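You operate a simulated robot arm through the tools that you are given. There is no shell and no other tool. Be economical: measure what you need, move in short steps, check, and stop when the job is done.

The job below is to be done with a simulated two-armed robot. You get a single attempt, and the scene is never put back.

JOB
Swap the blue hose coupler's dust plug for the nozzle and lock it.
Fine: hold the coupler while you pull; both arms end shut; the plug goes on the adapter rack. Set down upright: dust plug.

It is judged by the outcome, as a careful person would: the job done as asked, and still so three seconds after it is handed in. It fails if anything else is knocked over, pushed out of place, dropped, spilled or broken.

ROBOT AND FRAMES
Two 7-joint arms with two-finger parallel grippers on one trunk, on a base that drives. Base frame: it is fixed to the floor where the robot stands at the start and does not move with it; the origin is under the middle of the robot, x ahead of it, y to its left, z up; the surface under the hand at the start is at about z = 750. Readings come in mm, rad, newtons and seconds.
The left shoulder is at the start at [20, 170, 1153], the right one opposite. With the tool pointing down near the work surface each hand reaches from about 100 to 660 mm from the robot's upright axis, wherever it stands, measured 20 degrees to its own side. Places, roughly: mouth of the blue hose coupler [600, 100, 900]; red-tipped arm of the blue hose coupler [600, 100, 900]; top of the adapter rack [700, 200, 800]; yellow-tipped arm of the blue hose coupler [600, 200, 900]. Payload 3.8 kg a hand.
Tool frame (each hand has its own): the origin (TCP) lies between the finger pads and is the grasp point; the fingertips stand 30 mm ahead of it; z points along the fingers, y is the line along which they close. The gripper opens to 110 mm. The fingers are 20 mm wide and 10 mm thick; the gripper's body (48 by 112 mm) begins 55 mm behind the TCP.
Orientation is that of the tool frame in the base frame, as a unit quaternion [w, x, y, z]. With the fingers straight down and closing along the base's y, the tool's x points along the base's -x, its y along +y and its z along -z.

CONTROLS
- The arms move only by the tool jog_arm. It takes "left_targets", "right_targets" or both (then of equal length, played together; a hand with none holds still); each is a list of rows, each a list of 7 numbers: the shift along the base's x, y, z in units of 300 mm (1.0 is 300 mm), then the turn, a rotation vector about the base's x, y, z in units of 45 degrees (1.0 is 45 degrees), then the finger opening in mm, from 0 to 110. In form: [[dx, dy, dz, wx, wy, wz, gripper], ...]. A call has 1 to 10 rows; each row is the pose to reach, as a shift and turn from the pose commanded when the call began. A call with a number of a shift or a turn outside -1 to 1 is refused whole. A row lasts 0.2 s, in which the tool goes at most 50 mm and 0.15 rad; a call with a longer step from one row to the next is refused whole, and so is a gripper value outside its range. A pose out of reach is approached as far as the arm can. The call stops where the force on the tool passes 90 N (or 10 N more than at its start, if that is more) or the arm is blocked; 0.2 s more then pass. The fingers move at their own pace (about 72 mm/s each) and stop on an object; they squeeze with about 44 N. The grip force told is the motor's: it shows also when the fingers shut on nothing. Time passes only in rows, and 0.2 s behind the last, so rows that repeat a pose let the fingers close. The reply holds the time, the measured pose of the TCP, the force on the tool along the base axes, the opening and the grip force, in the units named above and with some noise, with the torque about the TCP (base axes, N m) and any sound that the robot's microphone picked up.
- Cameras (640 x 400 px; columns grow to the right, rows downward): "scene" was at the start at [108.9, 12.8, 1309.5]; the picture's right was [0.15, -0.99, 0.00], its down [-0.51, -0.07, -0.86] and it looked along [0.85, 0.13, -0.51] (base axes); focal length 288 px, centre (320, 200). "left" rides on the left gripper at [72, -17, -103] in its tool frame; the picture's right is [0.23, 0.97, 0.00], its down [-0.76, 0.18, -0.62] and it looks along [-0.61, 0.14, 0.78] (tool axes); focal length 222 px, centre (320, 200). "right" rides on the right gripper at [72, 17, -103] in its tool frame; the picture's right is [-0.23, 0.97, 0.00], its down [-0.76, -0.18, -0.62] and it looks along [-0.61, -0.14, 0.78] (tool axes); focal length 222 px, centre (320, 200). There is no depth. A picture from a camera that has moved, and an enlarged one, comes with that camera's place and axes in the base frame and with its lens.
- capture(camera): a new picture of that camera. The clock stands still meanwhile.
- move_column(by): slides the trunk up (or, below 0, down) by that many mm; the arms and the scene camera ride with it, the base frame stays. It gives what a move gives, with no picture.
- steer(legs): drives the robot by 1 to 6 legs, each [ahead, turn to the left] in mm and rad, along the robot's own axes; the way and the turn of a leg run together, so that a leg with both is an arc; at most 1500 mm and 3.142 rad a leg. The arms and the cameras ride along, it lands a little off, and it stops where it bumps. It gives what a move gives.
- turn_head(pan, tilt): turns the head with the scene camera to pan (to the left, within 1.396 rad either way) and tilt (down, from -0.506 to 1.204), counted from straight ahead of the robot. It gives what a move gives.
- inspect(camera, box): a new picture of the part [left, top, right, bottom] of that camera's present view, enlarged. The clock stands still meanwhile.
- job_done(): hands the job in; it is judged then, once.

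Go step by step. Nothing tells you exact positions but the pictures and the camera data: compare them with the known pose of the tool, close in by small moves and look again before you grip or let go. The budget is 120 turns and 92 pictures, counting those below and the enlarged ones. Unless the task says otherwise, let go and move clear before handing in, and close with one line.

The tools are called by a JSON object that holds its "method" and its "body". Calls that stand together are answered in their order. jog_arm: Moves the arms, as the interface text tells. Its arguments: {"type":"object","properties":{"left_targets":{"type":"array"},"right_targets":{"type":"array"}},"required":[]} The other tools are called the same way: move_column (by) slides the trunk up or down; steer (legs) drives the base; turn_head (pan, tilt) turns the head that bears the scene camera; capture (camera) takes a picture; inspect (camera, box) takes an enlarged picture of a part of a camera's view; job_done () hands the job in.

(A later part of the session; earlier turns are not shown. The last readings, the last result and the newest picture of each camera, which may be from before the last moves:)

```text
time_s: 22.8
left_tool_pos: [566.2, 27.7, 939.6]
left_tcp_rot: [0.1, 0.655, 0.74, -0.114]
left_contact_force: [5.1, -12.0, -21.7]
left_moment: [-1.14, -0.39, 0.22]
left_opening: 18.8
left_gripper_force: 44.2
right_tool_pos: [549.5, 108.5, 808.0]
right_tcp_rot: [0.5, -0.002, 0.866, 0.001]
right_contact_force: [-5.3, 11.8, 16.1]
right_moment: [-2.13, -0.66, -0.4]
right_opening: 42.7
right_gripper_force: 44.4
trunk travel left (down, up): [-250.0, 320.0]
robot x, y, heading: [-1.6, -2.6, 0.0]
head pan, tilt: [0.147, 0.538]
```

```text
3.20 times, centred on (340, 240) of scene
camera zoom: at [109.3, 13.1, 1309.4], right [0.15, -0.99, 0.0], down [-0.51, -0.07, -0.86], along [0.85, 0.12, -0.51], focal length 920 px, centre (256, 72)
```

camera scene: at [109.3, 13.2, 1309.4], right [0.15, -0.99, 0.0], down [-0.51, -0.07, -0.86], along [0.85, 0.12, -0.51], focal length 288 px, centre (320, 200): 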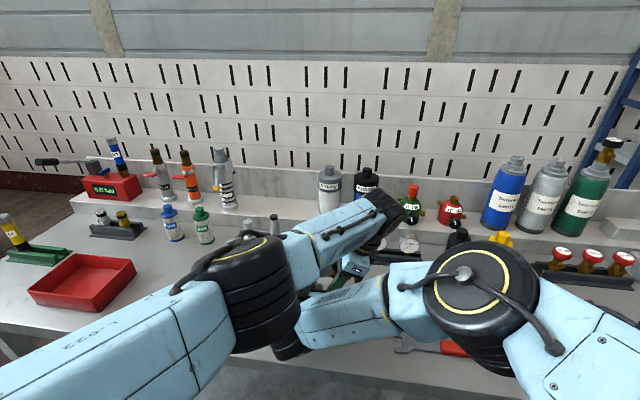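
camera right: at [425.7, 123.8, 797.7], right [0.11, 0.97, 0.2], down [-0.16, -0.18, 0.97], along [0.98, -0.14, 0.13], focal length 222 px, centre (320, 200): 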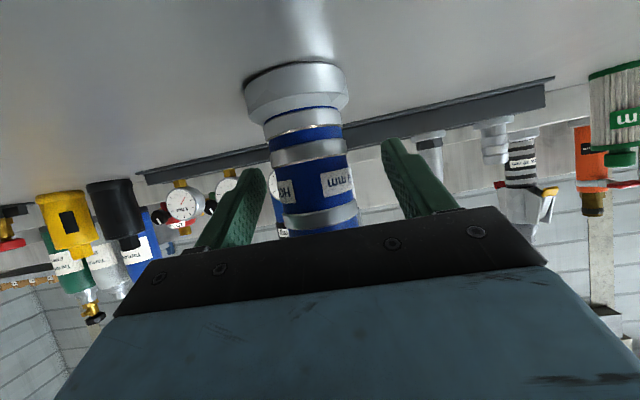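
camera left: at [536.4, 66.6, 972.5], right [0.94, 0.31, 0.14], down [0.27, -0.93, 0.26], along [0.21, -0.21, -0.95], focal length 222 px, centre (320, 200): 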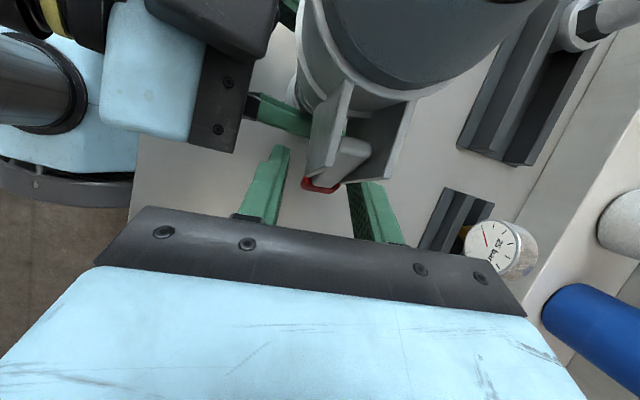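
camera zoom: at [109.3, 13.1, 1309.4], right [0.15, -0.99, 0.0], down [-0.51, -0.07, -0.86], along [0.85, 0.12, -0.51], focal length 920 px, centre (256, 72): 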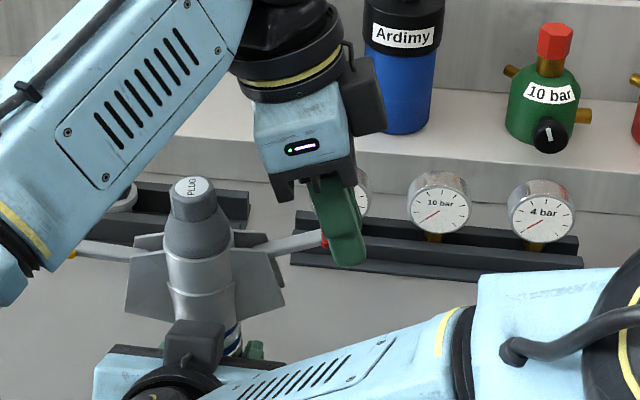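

Both arms are open now. I'll release the red, back out and up, then look at everything.

{"method": "jog_arm", "body": {"left_targets": [[0, 0, 0, 0, 0, 0, 40], [0, 0, 0, 0, 0, 0, 40], [0, -0.05, 0.04, 0, 0, 0, 40], [0, -0.08, 0.15, 0, 0, 0, 40], [0, -0.05, 0.3, 0.1, 0, 0, 40], [0, 0.05, 0.42, 0.2, 0, 0, 40], [0, 0.2, 0.45, 0.32, 0, 0, 40]]}}

{"method": "jog_arm", "body": {"left_targets": [[0, 0.15, 0, 0, 0, 0, 60], [0, 0.3, 0, 0, 0, 0, 80], [-0.05, 0.45, 0, 0, 0, 0, 80], [-0.1, 0.6, 0, 0, 0, 0, 80], [-0.1, 0.7, 0, 0, 0, 0, 80]]}}

{"method": "inspect", "body": {"camera": "scene", "box": [240, 205, 400, 305]}}

```text
time_s: 24.4
left_tool_pos: [565.5, 87.7, 1074.4]
left_tcp_rot: [0.016, 0.662, 0.749, -0.02]
left_contact_force: [0.0, -0.5, 0.1]
left_moment: [-0.01, -0.02, -0.02]
left_opening: 40.1
left_gripper_force: 0.0
right_tool_pos: [551.8, 108.5, 809.6]
right_tcp_rot: [0.5, 0.0, 0.866, 0.0]
right_contact_force: [0.0, 0.4, -4.4]
right_moment: [0.0, 0.01, 0.0]
right_opening: 41.2
right_gripper_force: 44.1
trunk travel left (down, up): [-250.0, 320.0]
robot x, y, heading: [-2.2, -0.2, 0.001]
head pan, tilt: [0.147, 0.538]
```

```text
time_s: 25.6
left_tool_pos: [535.3, 298.1, 1074.0]
left_tcp_rot: [0.017, 0.662, 0.749, -0.02]
left_contact_force: [-0.9, 0.4, -0.2]
left_moment: [0.01, -0.01, 0.01]
left_opening: 79.9
left_gripper_force: 0.1
right_tool_pos: [551.0, 107.7, 809.0]
right_tcp_rot: [0.499, 0.0, 0.867, 0.0]
right_contact_force: [-0.2, 0.6, -5.9]
right_moment: [-0.04, 0.05, -0.02]
right_opening: 41.4
right_gripper_force: 44.3
trunk travel left (down, up): [-250.0, 320.0]
robot x, y, heading: [-0.1, 1.8, 0.004]
head pan, tilt: [0.147, 0.538]
```

```text
4.00 times, centred on (320, 255) of scene
camera zoom: at [109.3, 13.2, 1309.4], right [0.15, -0.99, 0.0], down [-0.51, -0.07, -0.86], along [0.85, 0.12, -0.51], focal length 1150 px, centre (320, -20)
```

zoom: 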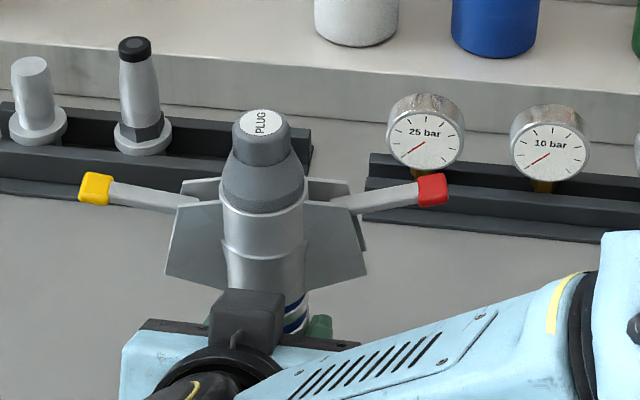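

Both arms stand open and the coupler is still upright, with the plug top at about (556, 108, 956). I'll move the left hand over the plug, level it, and look straight down at the hex.

{"method": "jog_arm", "body": {"left_targets": [[0.02, -0.15, 0, 0.062, 0, 0, 70], [0.04, -0.3, 0, 0.062, 0, 0, 60], [0.06, -0.45, 0, 0.062, 0, 0, 60], [0.07, -0.6, -0.05, 0.062, 0, 0, 60], [0.07, -0.635, -0.13, 0.062, 0, 0, 60]]}}

{"method": "capture", "body": {"camera": "left"}}

{"method": "inspect", "body": {"camera": "scene", "box": [240, 185, 400, 285]}}

```text
time_s: 26.8
left_tool_pos: [558.2, 107.0, 1035.7]
left_tcp_rot: [0.001, 0.662, 0.75, -0.002]
left_contact_force: [-0.5, 0.4, -0.4]
left_moment: [-0.02, -0.05, 0.02]
left_opening: 60.2
left_gripper_force: 0.1
right_tool_pos: [551.7, 106.4, 809.0]
right_tcp_rot: [0.499, 0.0, 0.866, 0.0]
right_contact_force: [0.0, -0.1, -4.7]
right_moment: [-0.07, 0.02, -0.01]
right_opening: 41.7
right_gripper_force: 44.2
trunk travel left (down, up): [-250.0, 320.0]
robot x, y, heading: [-3.3, 0.5, -0.001]
head pan, tilt: [0.147, 0.538]
```

```text
54 pictures are left
camera left: at [531.0, 176.8, 1139.0], right [0.94, 0.35, 0.0], down [0.27, -0.73, 0.63], along [0.21, -0.59, -0.78], focal length 222 px, centre (320, 200)
```

left: 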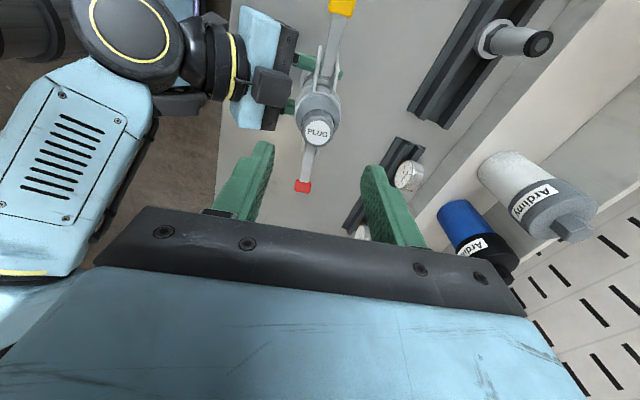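

```text
4.00 times, centred on (320, 235) of scene
camera zoom: at [109.5, 13.1, 1309.4], right [0.15, -0.99, 0.0], down [-0.51, -0.07, -0.86], along [0.85, 0.13, -0.51], focal length 1150 px, centre (320, 60)
```

zoom: 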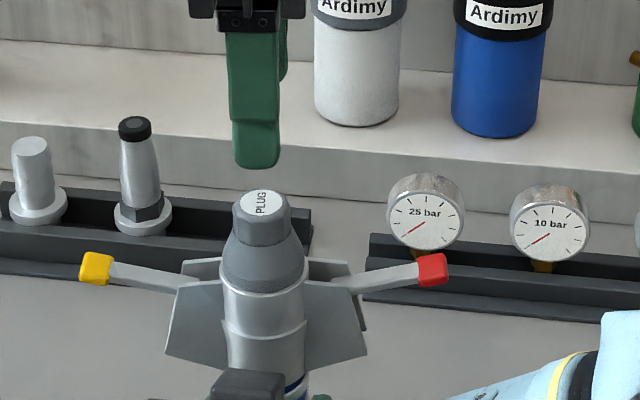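

The plug centre is at about (553.5, 108.5). I'll descend onto the hex and close.

{"method": "jog_arm", "body": {"left_targets": [[-0.014, 0.005, -0.08, 0, 0, 0, 60], [-0.014, 0.005, -0.16, 0, 0, 0, 60], [-0.014, 0.005, -0.229, 0, 0, 0, 60]]}}

{"method": "inspect", "body": {"camera": "left", "box": [200, 60, 440, 240]}}

{"method": "inspect", "body": {"camera": "scene", "box": [270, 205, 350, 265]}}

```text
time_s: 27.6
left_tool_pos: [552.8, 109.4, 965.6]
left_tcp_rot: [0.0, 0.662, 0.749, -0.002]
left_contact_force: [0.7, -0.5, 0.1]
left_moment: [-0.01, -0.01, 0.03]
left_opening: 60.2
left_gripper_force: 0.1
right_tool_pos: [550.9, 107.1, 809.5]
right_tcp_rot: [0.499, 0.0, 0.866, 0.0]
right_contact_force: [-0.4, 0.3, -5.5]
right_moment: [0.0, -0.01, 0.01]
right_opening: 41.2
right_gripper_force: 44.1
trunk travel left (down, up): [-250.0, 320.0]
robot x, y, heading: [-2.9, 3.3, 0.002]
head pan, tilt: [0.147, 0.538]
```

```text
2.22 times, centred on (320, 150) of left
camera zoom: at [526.4, 178.7, 1069.8], right [0.94, 0.34, 0.0], down [0.27, -0.73, 0.63], along [0.21, -0.59, -0.78], focal length 494 px, centre (320, 311)
```

zoom: 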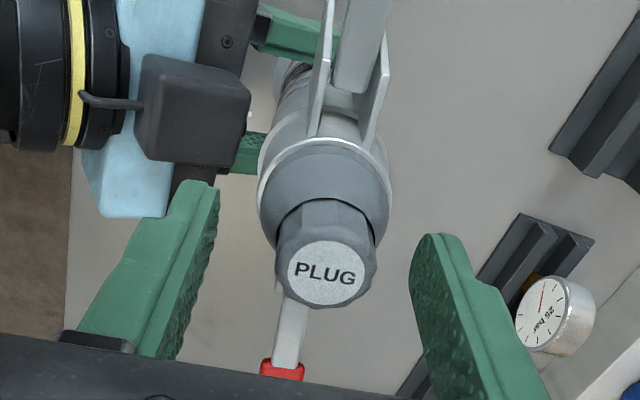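

```text
6.67 times, centred on (310, 235) of scene
camera zoom: at [109.4, 13.0, 1309.4], right [0.15, -0.99, 0.0], down [-0.51, -0.07, -0.86], along [0.85, 0.13, -0.51], focal length 1917 px, centre (387, -33)
```

zoom: 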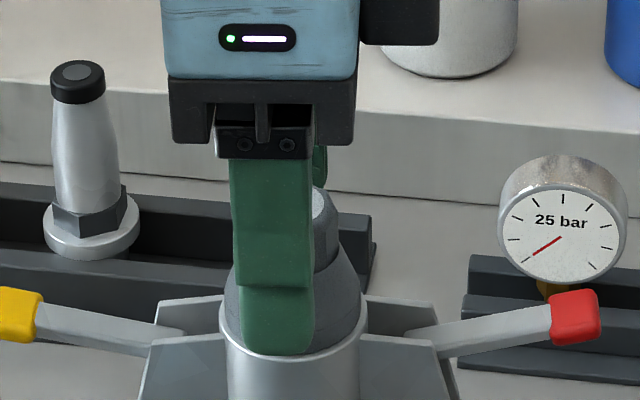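

The hex is at about (553.5, 106.5), so I'll shift slightly and close on it.

{"method": "jog_arm", "body": {"left_targets": [[0.002, -0.008, 0, 0, 0, 0, 40], [0.002, -0.008, 0, 0, 0, 0, 20], [0.002, -0.008, 0, 0, 0, 0, 20], [0.002, -0.008, 0, 0, 0, 0, 20]]}}

{"method": "inspect", "body": {"camera": "left", "box": [200, 60, 440, 240]}}

```text
time_s: 28.6
left_tool_pos: [554.2, 106.2, 967.1]
left_tcp_rot: [0.001, 0.662, 0.749, -0.001]
left_contact_force: [10.8, 0.7, -3.3]
left_moment: [0.12, -0.44, -0.01]
left_opening: 25.9
left_gripper_force: 44.3
right_tool_pos: [550.9, 107.3, 808.6]
right_tcp_rot: [0.499, -0.001, 0.867, 0.001]
right_contact_force: [-10.4, -0.7, -1.3]
right_moment: [0.04, -1.31, 0.01]
right_opening: 41.3
right_gripper_force: 44.1
trunk travel left (down, up): [-250.0, 320.0]
robot x, y, heading: [-5.1, 1.2, 0.002]
head pan, tilt: [0.147, 0.538]
```

```text
2.22 times, centred on (320, 150) of left
camera zoom: at [527.3, 176.5, 1070.2], right [0.94, 0.35, 0.0], down [0.27, -0.73, 0.63], along [0.22, -0.59, -0.78], focal length 494 px, centre (320, 311)
```

zoom: 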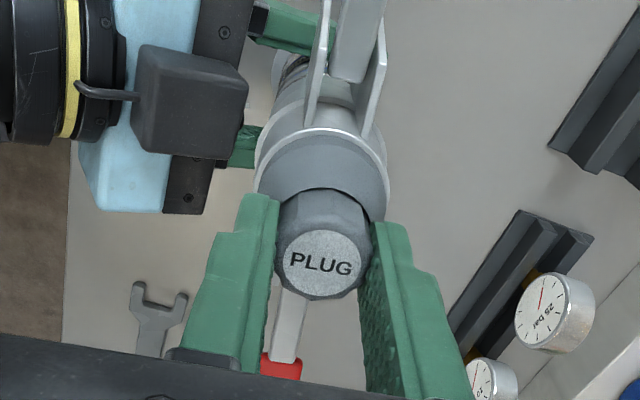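

Gripped at 26 mm across. I'll pull straight up while the right hand holds.

{"method": "jog_arm", "body": {"left_targets": [[0.004, 0, 0.03, 0, 0, 0, 20], [0.004, 0, 0.08, 0, 0, 0, 20], [0.004, 0, 0.15, 0, 0, 0, 20], [0.004, 0, 0.25, 0, 0, 0, 20], [0.004, 0, 0.36, 0, 0, 0, 20]]}}

{"method": "inspect", "body": {"camera": "scene", "box": [230, 165, 410, 285]}}

```text
time_s: 29.8
left_tool_pos: [554.3, 105.3, 1075.7]
left_tcp_rot: [0.001, 0.663, 0.749, -0.003]
left_contact_force: [-0.3, -0.3, -0.5]
left_moment: [-0.02, -0.01, -0.02]
left_opening: 25.6
left_gripper_force: 44.7
right_tool_pos: [551.5, 105.8, 809.3]
right_tcp_rot: [0.5, 0.0, 0.866, 0.0]
right_contact_force: [-0.8, -0.3, -4.4]
right_moment: [0.0, 0.04, 0.0]
right_opening: 41.2
right_gripper_force: 43.9
trunk travel left (down, up): [-250.0, 320.0]
robot x, y, heading: [1.2, 1.1, 0.001]
head pan, tilt: [0.147, 0.538]
```

```text
3.33 times, centred on (320, 225) of scene
camera zoom: at [108.9, 12.7, 1309.5], right [0.15, -0.99, 0.0], down [-0.51, -0.07, -0.86], along [0.85, 0.13, -0.51], focal length 958 px, centre (320, 117)
```

zoom: 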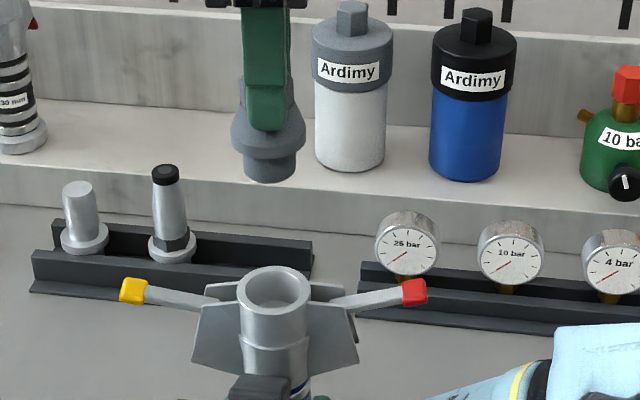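

The plug is out and the coupler mouth is empty. Now I'll lower the coupler a touch onto the bench, release it with the right hand, and back straight out.

{"method": "jog_arm", "body": {"right_targets": [[0, 0, -0.005, 0, 0, 0, 30], [0, 0, -0.008, 0, 0, 0, 30]]}}

```text
time_s: 30.4
left_tool_pos: [554.2, 106.6, 1074.9]
left_tcp_rot: [0.001, 0.662, 0.749, -0.001]
left_contact_force: [-0.6, -0.3, -0.5]
left_moment: [-0.03, 0.01, 0.02]
left_opening: 25.7
left_gripper_force: 43.7
right_tool_pos: [551.9, 105.9, 806.5]
right_tcp_rot: [0.499, 0.0, 0.866, 0.0]
right_contact_force: [-0.9, -0.7, -2.7]
right_moment: [-0.02, 0.04, 0.02]
right_opening: 41.0
right_gripper_force: 44.2
trunk travel left (down, up): [-250.0, 320.0]
robot x, y, heading: [-1.1, -0.8, 0.002]
head pan, tilt: [0.147, 0.538]
```

{"method": "jog_arm", "body": {"right_targets": [[0, 0, -0.004, 0, 0, 0, 30], [0, 0, -0.004, 0, 0, 0, 30]]}}

```text
time_s: 31.0
left_tool_pos: [553.0, 106.2, 1074.9]
left_tcp_rot: [0.001, 0.662, 0.749, -0.001]
left_contact_force: [0.1, 0.0, -0.5]
left_moment: [-0.01, -0.01, -0.01]
left_opening: 25.7
left_gripper_force: 44.1
right_tool_pos: [549.6, 106.3, 805.5]
right_tcp_rot: [0.502, 0.0, 0.865, 0.0]
right_contact_force: [-0.8, -0.7, 6.5]
right_moment: [0.17, 0.17, 0.06]
right_opening: 41.4
right_gripper_force: 43.8
trunk travel left (down, up): [-250.0, 320.0]
robot x, y, heading: [0.8, 1.8, 0.002]
head pan, tilt: [0.147, 0.538]
```

The coupler is on the bench, since the force has reversed. I'll open, back out and raise the right hand; the left keeps the plug.

{"method": "jog_arm", "body": {"right_targets": [[0, 0, 0, 0, 0, 0, 60], [0, 0, 0, 0, 0, 0, 80], [-0.06, 0, 0.03, 0, 0, 0, 80], [-0.18, 0, 0.09, 0, 0, 0, 80], [-0.32, 0, 0.17, 0, 0, 0, 80], [-0.44, -0.02, 0.25, 0, 0, 0, 80], [-0.5, -0.1, 0.36, 0, 0, 0, 80], [-0.5, -0.22, 0.45, 0, 0, 0, 80], [-0.5, -0.36, 0.5, 0, 0, 0, 80], [-0.5, -0.5, 0.54, 0, 0, 0, 80]], "left_targets": [[0, 0, 0, 0, 0, 0, 20], [0, 0, 0, 0, 0, 0, 20], [0, 0, 0, 0, 0, 0, 20], [0, 0, 0, 0, 0, 0, 20], [0, 0, 0, 0, 0, 0, 20], [0, 0, 0, 0, 0, 0, 20], [0, 0.1, 0, 0, 0, 0, 20], [-0.05, 0.2, 0, 0, 0, 0, 20], [-0.15, 0.25, 0, 0, 0, 0, 20], [-0.25, 0.3, 0, 0, 0, 0, 20]]}}

{"method": "capture", "body": {"camera": "scene"}}

```text
time_s: 33.2
left_tool_pos: [478.4, 196.5, 1075.1]
left_tcp_rot: [0.001, 0.663, 0.749, -0.001]
left_contact_force: [-0.5, 0.1, -0.9]
left_moment: [0.0, -0.03, 0.02]
left_opening: 26.0
left_gripper_force: 43.7
right_tool_pos: [399.8, -44.6, 967.4]
right_tcp_rot: [0.5, 0.0, 0.866, 0.001]
right_contact_force: [-0.2, -0.1, 0.2]
right_moment: [-0.02, 0.02, 0.01]
right_opening: 79.7
right_gripper_force: 0.1
trunk travel left (down, up): [-250.0, 320.0]
robot x, y, heading: [0.5, -2.2, -0.001]
head pan, tilt: [0.147, 0.538]
```

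```text
48 pictures are left
camera scene: at [108.2, 12.3, 1309.6], right [0.15, -0.99, 0.0], down [-0.51, -0.07, -0.86], along [0.85, 0.13, -0.51], focal length 288 px, centre (320, 200)
```

scene: 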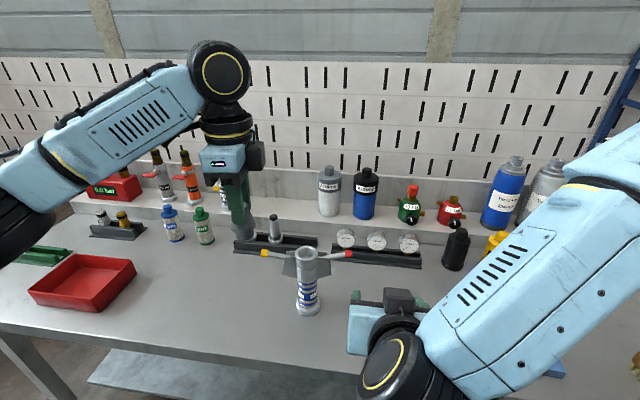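

The coupler stands undisturbed with both arms open. The rack at x≈741 is beyond tool-down reach, so I'll drive forward a bit.

{"method": "steer", "body": {"legs": [[140, 0]]}}

{"method": "capture", "body": {"camera": "scene"}}

```text
time_s: 34.5
left_tool_pos: [620.0, 198.5, 1075.4]
left_tcp_rot: [0.001, 0.661, 0.75, -0.002]
left_contact_force: [-0.3, 0.1, 0.3]
left_moment: [-0.01, 0.01, -0.01]
left_opening: 25.5
left_gripper_force: 43.8
right_tool_pos: [541.3, -43.0, 965.1]
right_tcp_rot: [0.499, -0.001, 0.866, 0.001]
right_contact_force: [-0.8, -0.1, -0.6]
right_moment: [-0.05, -0.03, -0.03]
right_opening: 80.1
right_gripper_force: 0.1
trunk travel left (down, up): [-250.0, 320.0]
robot x, y, heading: [141.1, 0.9, 0.008]
head pan, tilt: [0.147, 0.538]
```

```text
47 pictures are left
camera scene: at [250.4, 13.3, 1309.3], right [0.15, -0.99, 0.0], down [-0.51, -0.08, -0.86], along [0.85, 0.13, -0.51], focal length 288 px, centre (320, 200)
```

scene: 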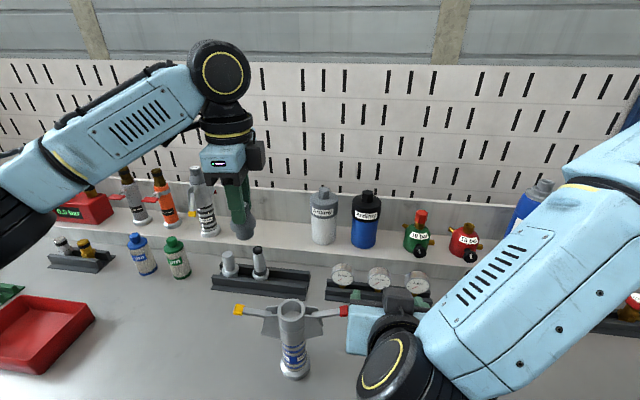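

The drive was clean. I'll zoom on the rack to fix its geometry from this second viewpoint.

{"method": "inspect", "body": {"camera": "scene", "box": [200, 220, 320, 310]}}

{"method": "inspect", "body": {"camera": "scene", "box": [195, 165, 275, 245]}}

{"method": "capture", "body": {"camera": "left"}}

```text
4.44 times, centred on (260, 265) of scene
camera zoom: at [250.4, 13.3, 1309.3], right [0.15, -0.99, 0.0], down [-0.51, -0.08, -0.86], along [0.85, 0.13, -0.51], focal length 1278 px, centre (587, -89)
```

zoom: 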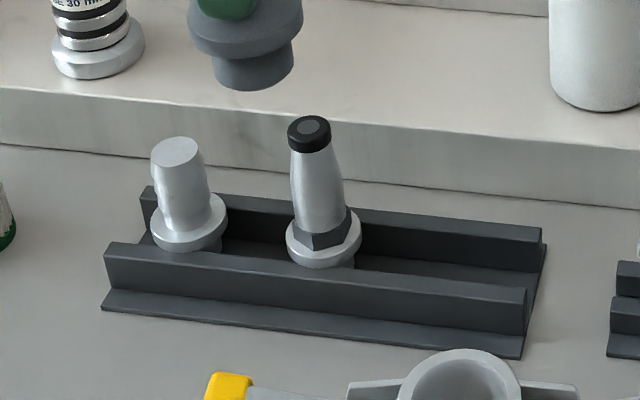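

```text
5.00 times, centred on (235, 205) of scene
camera zoom: at [250.4, 13.3, 1309.3], right [0.15, -0.99, 0.0], down [-0.51, -0.08, -0.86], along [0.85, 0.13, -0.51], focal length 1437 px, centre (745, 175)
```

zoom: 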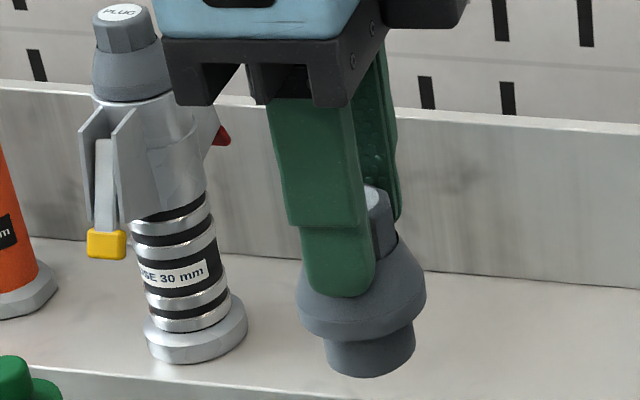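

```text
44 pictures are left
camera left: at [593.8, 266.7, 1178.8], right [0.94, 0.35, 0.0], down [0.27, -0.73, 0.63], along [0.22, -0.59, -0.78], focal length 222 px, centre (320, 200)
```

left: 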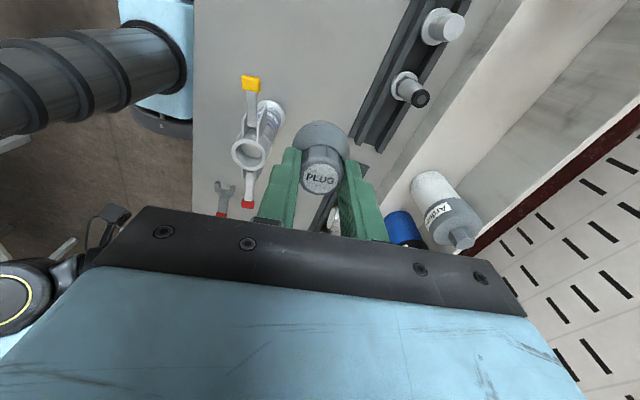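

The plug's shoulder is about 50 mm below the TCP and its shank bottom about 71 mm. The free slot should be near (743, 158), with rail tops around z 780. I'll move above it and look.

{"method": "jog_arm", "body": {"left_targets": [[0.1, -0.03, -0.08, 0, 0, 0, 20], [0.2, -0.07, -0.16, 0, 0, 0, 20], [0.3, -0.1, -0.24, 0, 0, 0, 20], [0.4, -0.134, -0.32, 0, 0, 0, 20], [0.407, -0.134, -0.38, 0, 0, 0, 20]]}}

{"method": "capture", "body": {"camera": "left"}}

{"method": "inspect", "body": {"camera": "scene", "box": [200, 180, 340, 310]}}

```text
time_s: 35.7
left_tool_pos: [743.5, 157.4, 961.2]
left_tcp_rot: [0.002, 0.662, 0.75, -0.001]
left_contact_force: [0.4, -0.4, -0.2]
left_moment: [-0.05, 0.01, 0.02]
left_opening: 25.5
left_gripper_force: 44.3
right_tool_pos: [541.1, -41.6, 967.4]
right_tcp_rot: [0.5, -0.001, 0.866, 0.001]
right_contact_force: [-0.5, 0.4, -0.3]
right_moment: [0.0, -0.03, 0.05]
right_opening: 79.9
right_gripper_force: 0.1
trunk travel left (down, up): [-250.0, 320.0]
robot x, y, heading: [139.5, 0.2, 0.002]
head pan, tilt: [0.147, 0.538]
```

```text
43 pictures are left
camera left: at [716.8, 226.7, 1065.1], right [0.94, 0.35, 0.0], down [0.27, -0.73, 0.63], along [0.22, -0.59, -0.78], focal length 222 px, centre (320, 200)
```

left: 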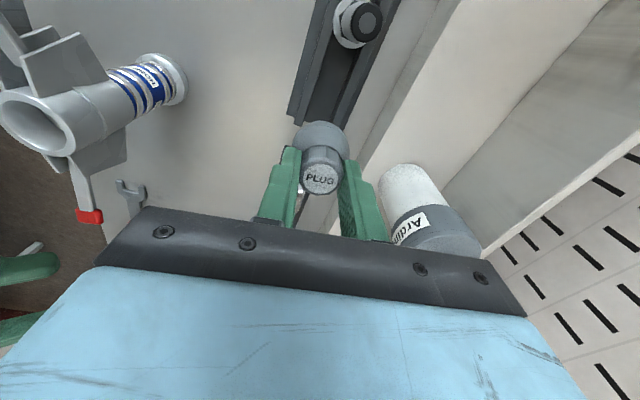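

```text
3.08 times, centred on (270, 245) of scene
camera zoom: at [249.3, 13.8, 1309.5], right [0.15, -0.99, 0.0], down [-0.51, -0.08, -0.86], along [0.85, 0.13, -0.51], focal length 885 px, centre (474, 62)
```

zoom: 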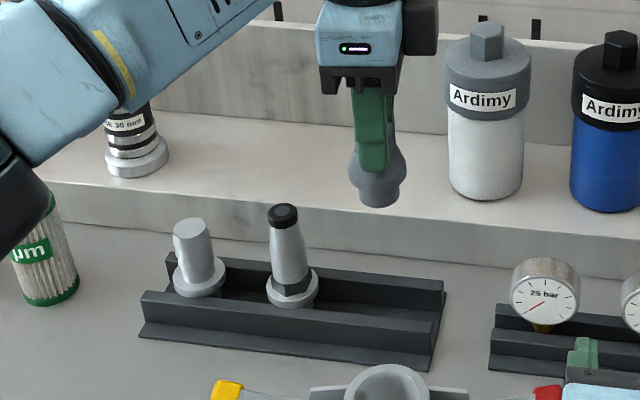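

The rack runs along y with its centre line at x≈750.5 and a pitch of about 80, so the free slot is at about (750.5, 160). I'll descend to just above the rails and check alignment.

{"method": "jog_arm", "body": {"left_targets": [[0.023, 0.009, -0.12, 0, 0, 0, 20], [0.023, 0.009, -0.24, 0, 0, 0, 20], [0.023, 0.009, -0.34, 0, 0, 0, 20]]}}

{"method": "inspect", "body": {"camera": "left", "box": [240, 0, 420, 220]}}

{"method": "inspect", "body": {"camera": "scene", "box": [240, 215, 320, 295]}}

```text
time_s: 36.5
left_tool_pos: [750.3, 158.9, 858.4]
left_tcp_rot: [0.002, 0.662, 0.75, -0.001]
left_contact_force: [0.0, 0.8, -1.4]
left_moment: [0.01, 0.01, 0.03]
left_opening: 25.9
left_gripper_force: 43.8
right_tool_pos: [541.5, -41.8, 967.2]
right_tcp_rot: [0.5, -0.001, 0.866, 0.001]
right_contact_force: [-0.3, -0.3, 0.3]
right_moment: [-0.03, 0.03, 0.01]
right_opening: 80.1
right_gripper_force: 0.0
trunk travel left (down, up): [-250.0, 320.0]
robot x, y, heading: [139.6, -0.8, -0.002]
head pan, tilt: [0.147, 0.538]
```

```text
1.82 times, centred on (330, 110) of left
camera zoom: at [723.1, 228.4, 962.9], right [0.94, 0.35, 0.0], down [0.27, -0.73, 0.63], along [0.22, -0.59, -0.78], focal length 404 px, centre (302, 364)
```

zoom: 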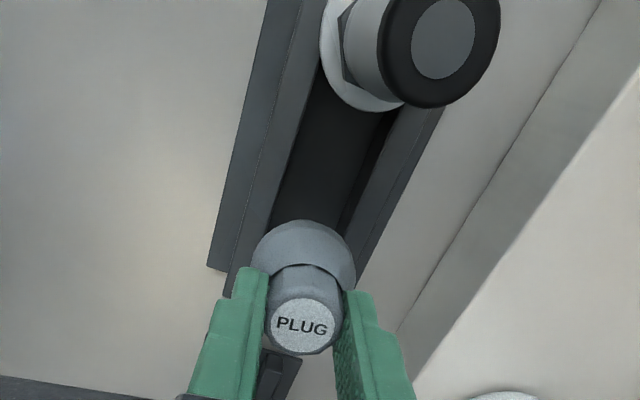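

```text
5.00 times, centred on (280, 255) of scene
camera zoom: at [249.4, 13.3, 1309.4], right [0.15, -0.99, 0.0], down [-0.51, -0.08, -0.86], along [0.85, 0.13, -0.51], focal length 1437 px, centre (520, -75)
```

zoom: 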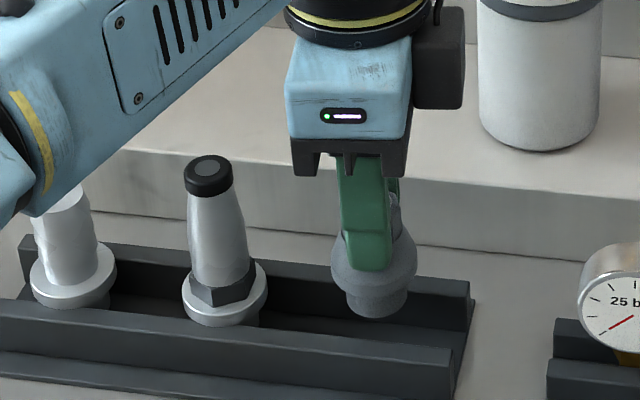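

I'll zoom more on the slot edges from the left camera to check the x alignment.

{"method": "inspect", "body": {"camera": "left", "box": [290, 50, 360, 150]}}

```text
4.00 times, centred on (325, 100) of left
camera zoom: at [723.1, 228.4, 962.9], right [0.94, 0.35, 0.0], down [0.27, -0.73, 0.63], along [0.22, -0.59, -0.78], focal length 888 px, centre (300, 600)
```

zoom: 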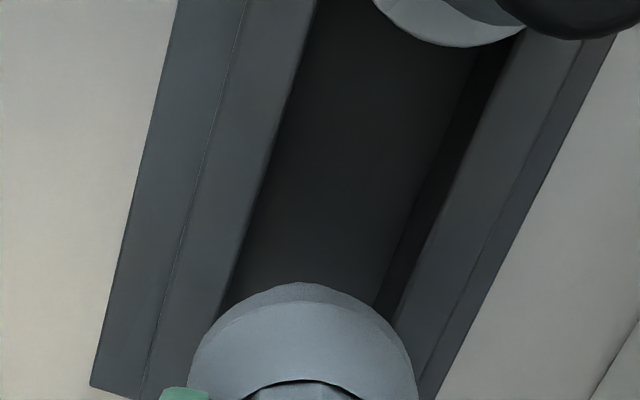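

The rail edges put the slot centre at x≈750, so the plug is aligned. I'll lower it in.

{"method": "jog_arm", "body": {"left_targets": [[0, 0.003, -0.03, 0, 0, 0, 20], [0, 0.003, -0.06, 0, 0, 0, 20], [0, 0.003, -0.085, 0, 0, 0, 20], [0, 0.003, -0.095, 0, 0, 0, 20]]}}

{"method": "inspect", "body": {"camera": "scene", "box": [240, 215, 320, 295]}}

```text
time_s: 37.5
left_tool_pos: [748.3, 159.6, 831.4]
left_tcp_rot: [0.001, 0.662, 0.75, -0.002]
left_contact_force: [-0.7, -0.2, -0.6]
left_moment: [-0.01, -0.02, 0.0]
left_opening: 25.8
left_gripper_force: 43.7
right_tool_pos: [539.6, -42.3, 966.2]
right_tcp_rot: [0.5, 0.0, 0.866, 0.0]
right_contact_force: [0.6, 0.1, 1.2]
right_moment: [0.04, -0.04, 0.02]
right_opening: 80.1
right_gripper_force: 0.0
trunk travel left (down, up): [-250.0, 320.0]
robot x, y, heading: [140.2, 1.3, 0.006]
head pan, tilt: [0.147, 0.538]
```

```text
5.00 times, centred on (280, 255) of scene
camera zoom: at [249.2, 13.3, 1309.5], right [0.15, -0.99, 0.0], down [-0.51, -0.08, -0.86], along [0.85, 0.13, -0.51], focal length 1437 px, centre (520, -75)
```

zoom: 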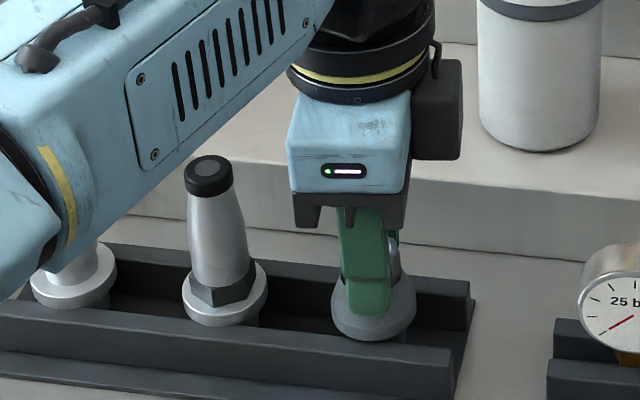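

The plug is nearly down. I'll continue in fine steps until it touches.

{"method": "jog_arm", "body": {"left_targets": [[0, 0, -0.006, 0, 0, 0, 20], [0, 0, -0.012, 0, 0, 0, 20], [0, 0, -0.018, 0, 0, 0, 20]]}}

```text
time_s: 38.3
left_tool_pos: [750.0, 160.6, 827.4]
left_tcp_rot: [0.002, 0.661, 0.75, 0.0]
left_contact_force: [-1.7, 0.8, 13.0]
left_moment: [0.2, 0.23, 0.02]
left_opening: 25.6
left_gripper_force: 44.3
right_tool_pos: [538.5, -42.8, 968.5]
right_tcp_rot: [0.5, -0.001, 0.866, 0.001]
right_contact_force: [-0.5, 0.0, -0.9]
right_moment: [0.01, 0.02, 0.0]
right_opening: 79.9
right_gripper_force: 0.0
trunk travel left (down, up): [-250.0, 320.0]
robot x, y, heading: [138.4, -0.0, -0.002]
head pan, tilt: [0.147, 0.538]
```

It's seated at z≈827 with 13 N. I'll release, lift straight up and check.

{"method": "jog_arm", "body": {"left_targets": [[0, 0, 0.004, 0, 0, 0, 50], [0, 0, 0.004, 0, 0, 0, 60], [0, 0, 0.06, 0, 0, 0, 60], [0, 0, 0.2, 0, 0, 0, 60], [0, 0, 0.34, 0, 0, 0, 60], [0, 0.1, 0.42, 0, 0, 0, 60]]}}

{"method": "inspect", "body": {"camera": "scene", "box": [210, 215, 330, 305]}}

{"method": "capture", "body": {"camera": "left"}}

```text
time_s: 39.7
left_tool_pos: [749.2, 191.6, 951.8]
left_tcp_rot: [0.001, 0.662, 0.75, -0.001]
left_contact_force: [0.3, -0.1, -0.4]
left_moment: [-0.01, 0.0, 0.0]
left_opening: 60.0
left_gripper_force: 0.1
right_tool_pos: [540.7, -41.6, 967.4]
right_tcp_rot: [0.5, -0.001, 0.866, 0.0]
right_contact_force: [0.3, 0.2, -0.2]
right_moment: [0.0, 0.01, -0.02]
right_opening: 80.0
right_gripper_force: 0.0
trunk travel left (down, up): [-250.0, 320.0]
robot x, y, heading: [139.7, 2.7, 0.002]
head pan, tilt: [0.147, 0.538]
```

```text
4.44 times, centred on (270, 260) of scene
camera zoom: at [249.1, 14.1, 1309.5], right [0.15, -0.99, 0.0], down [-0.51, -0.08, -0.86], along [0.85, 0.13, -0.51], focal length 1278 px, centre (542, -67)
```

zoom: 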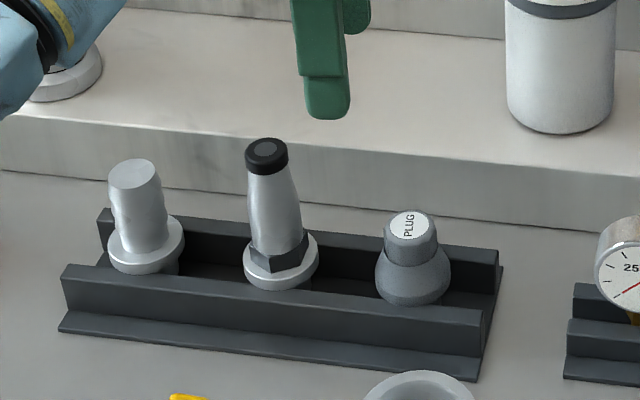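

```text
36 pictures are left
camera left: at [721.5, 260.8, 1055.2], right [0.94, 0.35, 0.0], down [0.27, -0.73, 0.63], along [0.22, -0.59, -0.78], focal length 222 px, centre (320, 200)
```

left: 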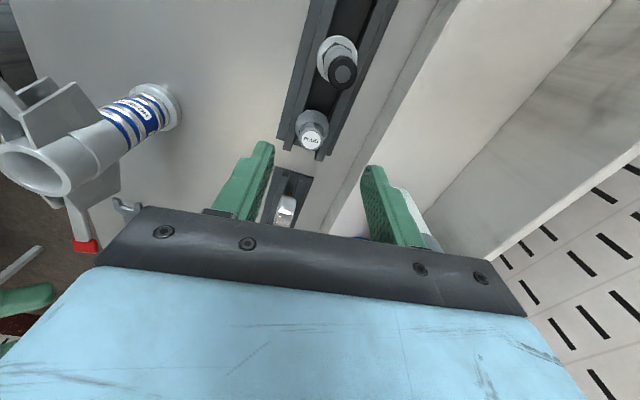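

The plug stands upright on the rack in the third slot. Next I'll move above the nozzle at about (750, 240), turning 13° to match its hex flats.

{"method": "jog_arm", "body": {"left_targets": [[0, 0.08, 0, 0, 0, -0.15, 60], [0.003, 0.163, 0, 0, 0, -0.29, 60], [0.003, 0.163, -0.1, 0, 0, -0.29, 60]]}}

{"method": "inspect", "body": {"camera": "left", "box": [220, 60, 420, 220]}}

{"method": "inspect", "body": {"camera": "scene", "box": [220, 205, 300, 285]}}

```text
time_s: 40.5
left_tool_pos: [749.2, 239.3, 921.2]
left_tcp_rot: [0.001, 0.743, 0.669, -0.001]
left_contact_force: [0.3, -0.2, 1.1]
left_moment: [-0.01, 0.01, 0.01]
left_opening: 59.7
left_gripper_force: 0.1
right_tool_pos: [540.3, -42.7, 967.1]
right_tcp_rot: [0.5, 0.0, 0.866, 0.0]
right_contact_force: [-0.1, 0.0, 0.0]
right_moment: [-0.01, 0.0, 0.03]
right_opening: 80.0
right_gripper_force: 0.0
trunk travel left (down, up): [-250.0, 320.0]
robot x, y, heading: [138.5, -0.2, -0.001]
head pan, tilt: [0.147, 0.538]
```

```text
2.50 times, centred on (320, 140) of left
camera zoom: at [739.2, 312.4, 1025.6], right [0.99, 0.12, 0.0], down [0.1, -0.77, 0.63], along [0.08, -0.62, -0.78], focal length 555 px, centre (320, 350)
```

zoom: 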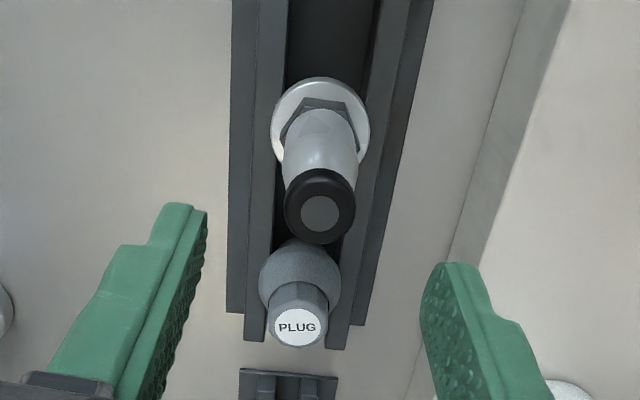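

```text
5.00 times, centred on (260, 245) of scene
camera zoom: at [249.5, 13.3, 1309.4], right [0.15, -0.99, 0.0], down [-0.51, -0.08, -0.86], along [0.85, 0.13, -0.51], focal length 1437 px, centre (620, -25)
```

zoom: 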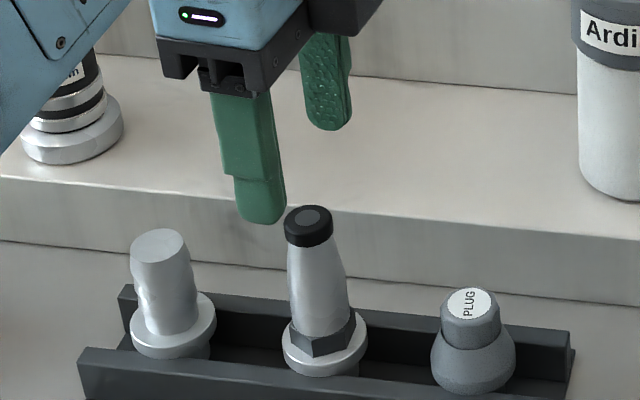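

The nozzle axis is at (749.3, 236.5), and the hex flats need another 14° of turn. I'll align, then descend.

{"method": "jog_arm", "body": {"left_targets": [[0.001, -0.009, 0, 0, 0, -0.16, 60], [0.001, -0.009, -0.05, 0, 0, -0.31, 60], [0.001, -0.009, -0.15, 0, 0, -0.31, 60], [0.001, -0.009, -0.25, 0, 0, -0.31, 60]]}}

{"method": "inspect", "body": {"camera": "left", "box": [220, 60, 420, 220]}}

{"method": "inspect", "body": {"camera": "scene", "box": [220, 205, 300, 285]}}

```text
time_s: 41.5
left_tool_pos: [749.6, 237.4, 846.7]
left_tcp_rot: [0.001, 0.819, 0.574, -0.002]
left_contact_force: [0.0, 0.1, -0.1]
left_moment: [-0.04, -0.01, 0.02]
left_opening: 60.0
left_gripper_force: 0.1
right_tool_pos: [539.4, -42.7, 967.6]
right_tcp_rot: [0.5, -0.001, 0.866, 0.001]
right_contact_force: [-0.5, 0.7, -0.2]
right_moment: [0.0, 0.03, 0.02]
right_opening: 79.9
right_gripper_force: 0.1
trunk travel left (down, up): [-250.0, 320.0]
robot x, y, heading: [138.8, -1.5, 0.002]
head pan, tilt: [0.147, 0.538]
```

```text
2.50 times, centred on (320, 140) of left
camera zoom: at [757.6, 310.0, 950.3], right [0.99, -0.12, 0.0], down [-0.09, -0.78, 0.63], along [-0.07, -0.62, -0.78], focal length 555 px, centre (320, 350)
```

zoom: 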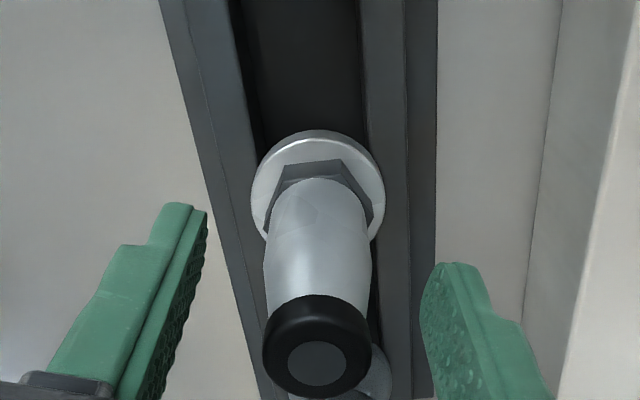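

```text
5.00 times, centred on (260, 245) of scene
camera zoom: at [249.3, 13.3, 1309.4], right [0.15, -0.99, 0.0], down [-0.51, -0.08, -0.86], along [0.85, 0.13, -0.51], focal length 1437 px, centre (620, -25)
```

zoom: 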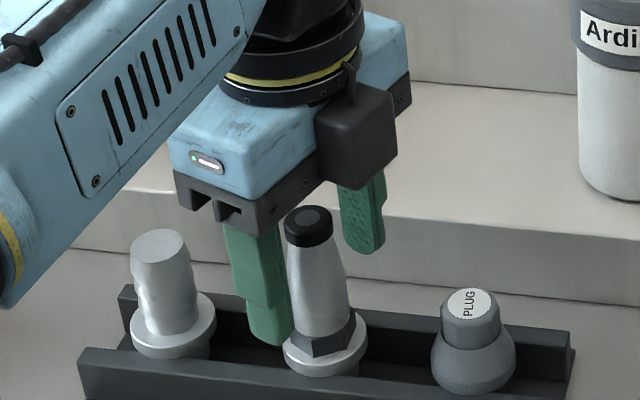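

The view is good, with the nozzle at about y=239. I'll make the final descent and close on the hex.

{"method": "jog_arm", "body": {"left_targets": [[0, 0.005, -0.045, 0, 0, 0, 60], [0, 0.005, -0.088, 0, 0, 0, 60], [0, 0.005, -0.088, 0, 0, 0, 40], [0, 0.005, -0.088, 0, 0, 0, 20], [0, 0.005, -0.088, 0, 0, 0, 15], [0, 0.005, -0.088, 0, 0, 0, 15]]}}

{"method": "inspect", "body": {"camera": "left", "box": [220, 60, 420, 220]}}

```text
time_s: 42.9
left_tool_pos: [750.7, 236.9, 821.9]
left_tcp_rot: [0.001, 0.819, 0.574, -0.001]
left_contact_force: [1.0, -0.8, 0.5]
left_moment: [0.0, -0.09, -0.02]
left_opening: 26.7
left_gripper_force: 44.1
right_tool_pos: [541.1, -42.0, 966.7]
right_tcp_rot: [0.5, 0.0, 0.866, -0.001]
right_contact_force: [-0.3, 0.3, 0.5]
right_moment: [-0.01, -0.03, -0.03]
right_opening: 79.9
right_gripper_force: 0.1
trunk travel left (down, up): [-250.0, 320.0]
robot x, y, heading: [140.7, -1.5, 0.002]
head pan, tilt: [0.147, 0.538]
```

```text
2.50 times, centred on (320, 140) of left
camera zoom: at [757.4, 311.7, 924.8], right [0.99, -0.12, 0.0], down [-0.09, -0.77, 0.63], along [-0.07, -0.62, -0.78], focal length 555 px, centre (320, 350)
```

zoom: 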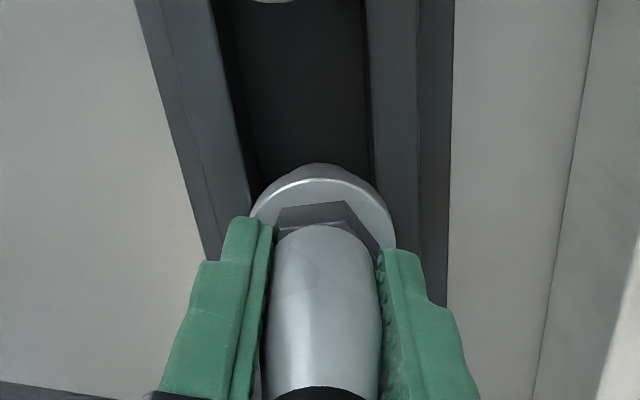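

The nozzle is gripped at 26.7 mm. I'll lift it clear of the rack and pull back toward the robot.

{"method": "jog_arm", "body": {"left_targets": [[0, 0, 0.03, 0, 0, 0, 15], [0, 0, 0.12, 0, 0, 0, 15], [0, 0, 0.26, 0, 0, 0, 15], [0, 0, 0.42, 0, 0, 0, 15], [0, 0, 0.58, 0, 0, 0, 15], [-0.05, 0, 0.72, 0, 0, 0, 15], [-0.15, 0, 0.8, 0, 0, 0, 15]]}}

{"method": "steer", "body": {"legs": [[-105, 0]]}}

{"method": "capture", "body": {"camera": "scene"}}

```text
time_s: 44.5
left_tool_pos: [704.3, 239.2, 1060.6]
left_tcp_rot: [-0.001, 0.818, 0.575, -0.002]
left_contact_force: [-0.6, 1.0, -1.3]
left_moment: [-0.02, 0.0, -0.03]
left_opening: 26.8
left_gripper_force: 44.1
right_tool_pos: [540.0, -41.6, 968.1]
right_tcp_rot: [0.5, -0.002, 0.866, 0.002]
right_contact_force: [-0.4, 0.1, 0.1]
right_moment: [0.01, -0.03, 0.0]
right_opening: 79.7
right_gripper_force: 0.0
trunk travel left (down, up): [-250.0, 320.0]
robot x, y, heading: [139.7, 0.6, -0.003]
head pan, tilt: [0.147, 0.538]
```

```text
time_s: 45.7
left_tool_pos: [599.9, 239.4, 1061.7]
left_tcp_rot: [0.001, 0.818, 0.575, -0.001]
left_contact_force: [0.3, -0.3, -0.7]
left_moment: [0.01, -0.05, 0.02]
left_opening: 26.9
left_gripper_force: 44.4
right_tool_pos: [435.6, -40.9, 968.2]
right_tcp_rot: [0.5, 0.0, 0.866, 0.0]
right_contact_force: [-0.1, -0.3, 0.2]
right_moment: [-0.01, 0.01, 0.0]
right_opening: 80.1
right_gripper_force: 0.0
trunk travel left (down, up): [-250.0, 320.0]
robot x, y, heading: [37.7, 0.9, 0.0]
head pan, tilt: [0.147, 0.538]
```

```text
30 pictures are left
camera scene: at [144.0, 13.1, 1309.6], right [0.15, -0.99, 0.0], down [-0.5, -0.08, -0.86], along [0.85, 0.13, -0.51], focal length 288 px, centre (320, 200)
```

scene: 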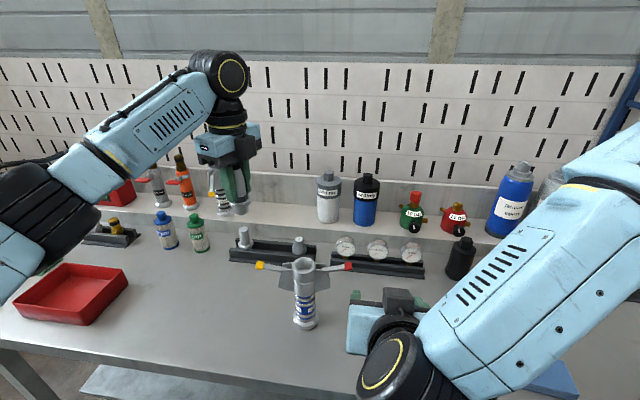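

Now the right hand goes back to its pre-grasp in front of the coupler.

{"method": "jog_arm", "body": {"right_targets": [[-0.05, 0.1, -0.05, 0, 0, 0, 80], [-0.07, 0.22, -0.13, 0, 0, 0, 80], [-0.07, 0.34, -0.21, 0, 0, 0, 80], [-0.07, 0.46, -0.28, 0, 0, 0, 80], [-0.07, 0.493, -0.317, 0, 0, 0, 80]]}}

{"method": "capture", "body": {"camera": "right"}}

{"method": "inspect", "body": {"camera": "scene", "box": [250, 235, 360, 335]}}

```text
time_s: 46.9
left_tool_pos: [600.9, 238.2, 1060.7]
left_tcp_rot: [0.001, 0.818, 0.575, -0.002]
left_contact_force: [0.6, -1.0, -0.7]
left_moment: [0.0, -0.03, -0.03]
left_opening: 27.1
left_gripper_force: 44.0
right_tool_pos: [417.3, 106.1, 871.4]
right_tcp_rot: [0.499, 0.0, 0.867, 0.0]
right_contact_force: [0.4, -0.1, 0.2]
right_moment: [0.0, 0.01, -0.01]
right_opening: 79.9
right_gripper_force: 0.1
trunk travel left (down, up): [-250.0, 320.0]
robot x, y, heading: [33.9, -2.1, 0.0]
head pan, tilt: [0.147, 0.538]
```

```text
29 pictures are left
camera right: at [290.5, 122.9, 860.7], right [0.11, 0.97, 0.2], down [-0.16, -0.18, 0.97], along [0.98, -0.14, 0.13], focal length 222 px, centre (320, 200)
```

right: 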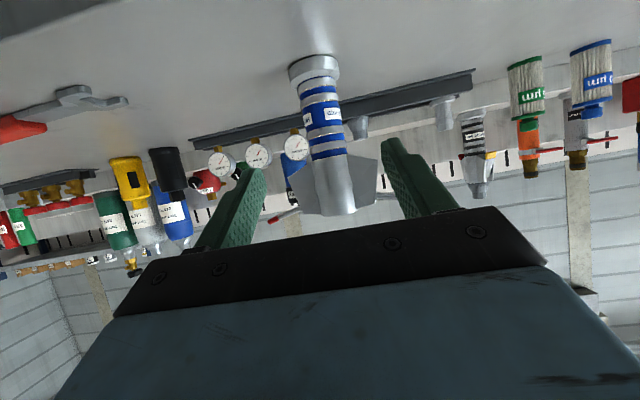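

```text
4.00 times, centred on (305, 285) of scene
camera zoom: at [145.3, 13.0, 1309.5], right [0.15, -0.99, 0.0], down [-0.51, -0.08, -0.86], along [0.85, 0.13, -0.51], focal length 1150 px, centre (380, -140)
```

zoom: 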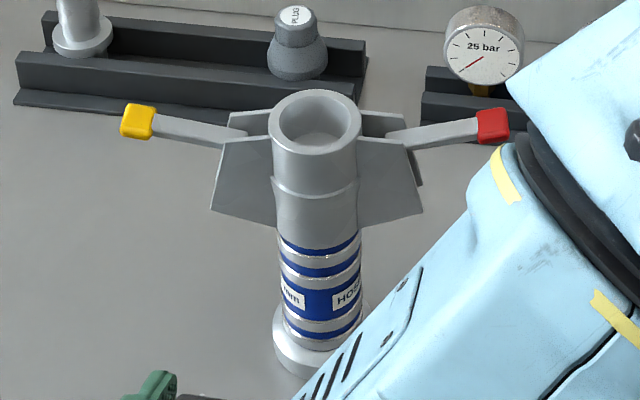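

The coupler hasn't moved: its mouth is at about (553, 107.5, 913). I'll advance the right hand and grip the body at bench height.

{"method": "jog_arm", "body": {"right_targets": [[0.1, 0.002, -0.055, 0, 0, 0, 80], [0.22, 0.002, -0.11, 0, 0, 0, 80], [0.34, 0.002, -0.165, 0, 0, 0, 80], [0.444, 0.002, -0.219, 0, 0, 0, 80], [0.444, 0.002, -0.219, 0, 0, 0, 50], [0.444, 0.002, -0.219, 0, 0, 0, 30], [0.444, 0.002, -0.219, 0, 0, 0, 30], [0.444, 0.002, -0.219, 0, 0, 0, 30]]}}

{"method": "jog_arm", "body": {"left_targets": [[-0.05, -0.12, 0.03, 0, 0, 0, 15], [-0.1, -0.26, 0.06, 0, 0, 0, 15], [-0.155, -0.4, 0.06, 0, 0, 0, 15], [-0.158, -0.438, 0.06, 0, 0, 0, 15]]}}

{"method": "inspect", "body": {"camera": "scene", "box": [240, 165, 380, 305]}}

{"method": "capture", "body": {"camera": "left"}}

```text
time_s: 48.7
left_tool_pos: [601.2, 239.0, 1060.7]
left_tcp_rot: [0.001, 0.818, 0.575, -0.002]
left_contact_force: [0.0, -0.4, -0.9]
left_moment: [0.03, -0.01, 0.01]
left_opening: 27.1
left_gripper_force: 44.9
right_tool_pos: [550.0, 105.1, 808.0]
right_tcp_rot: [0.5, -0.002, 0.866, 0.001]
right_contact_force: [0.7, 6.2, 2.7]
right_moment: [0.14, -0.04, 0.02]
right_opening: 41.2
right_gripper_force: 44.6
trunk travel left (down, up): [-250.0, 320.0]
robot x, y, heading: [36.2, -4.8, 0.003]
head pan, tilt: [0.147, 0.538]
```

```text
time_s: 49.7
left_tool_pos: [552.2, 107.3, 1078.4]
left_tcp_rot: [0.001, 0.818, 0.575, -0.002]
left_contact_force: [0.2, -0.6, -0.4]
left_moment: [0.0, 0.03, 0.01]
left_opening: 27.1
left_gripper_force: 44.2
right_tool_pos: [548.5, 103.9, 805.8]
right_tcp_rot: [0.5, -0.001, 0.866, 0.0]
right_contact_force: [-0.9, 4.4, 5.0]
right_moment: [0.0, 0.07, -0.04]
right_opening: 41.2
right_gripper_force: 44.3
trunk travel left (down, up): [-250.0, 320.0]
robot x, y, heading: [34.0, -0.2, 0.005]
head pan, tilt: [0.147, 0.538]
```

```text
2.86 times, centred on (310, 235) of scene
camera zoom: at [144.8, 13.3, 1309.5], right [0.15, -0.99, 0.0], down [-0.51, -0.08, -0.86], along [0.85, 0.13, -0.51], focal length 821 px, centre (349, 100)
```

zoom: 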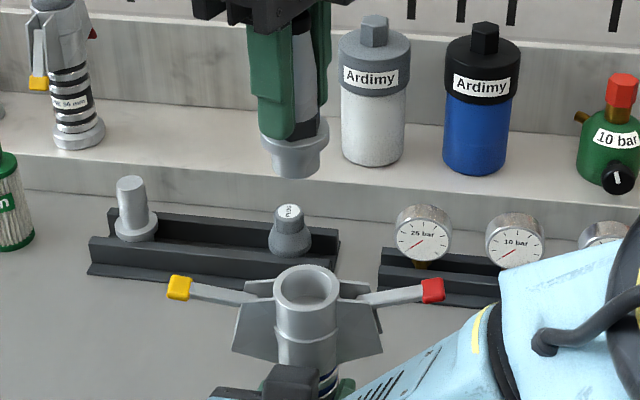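

```text
26 pictures are left
camera left: at [561.2, 181.0, 1182.2], right [0.99, -0.12, 0.0], down [-0.09, -0.77, 0.63], along [-0.07, -0.62, -0.78], focal length 222 px, centre (320, 200)
```

left: 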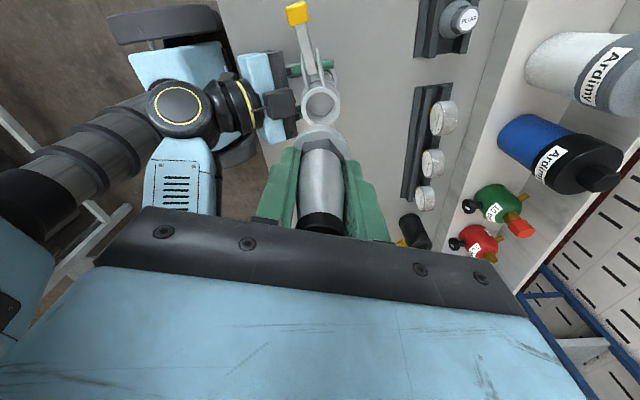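

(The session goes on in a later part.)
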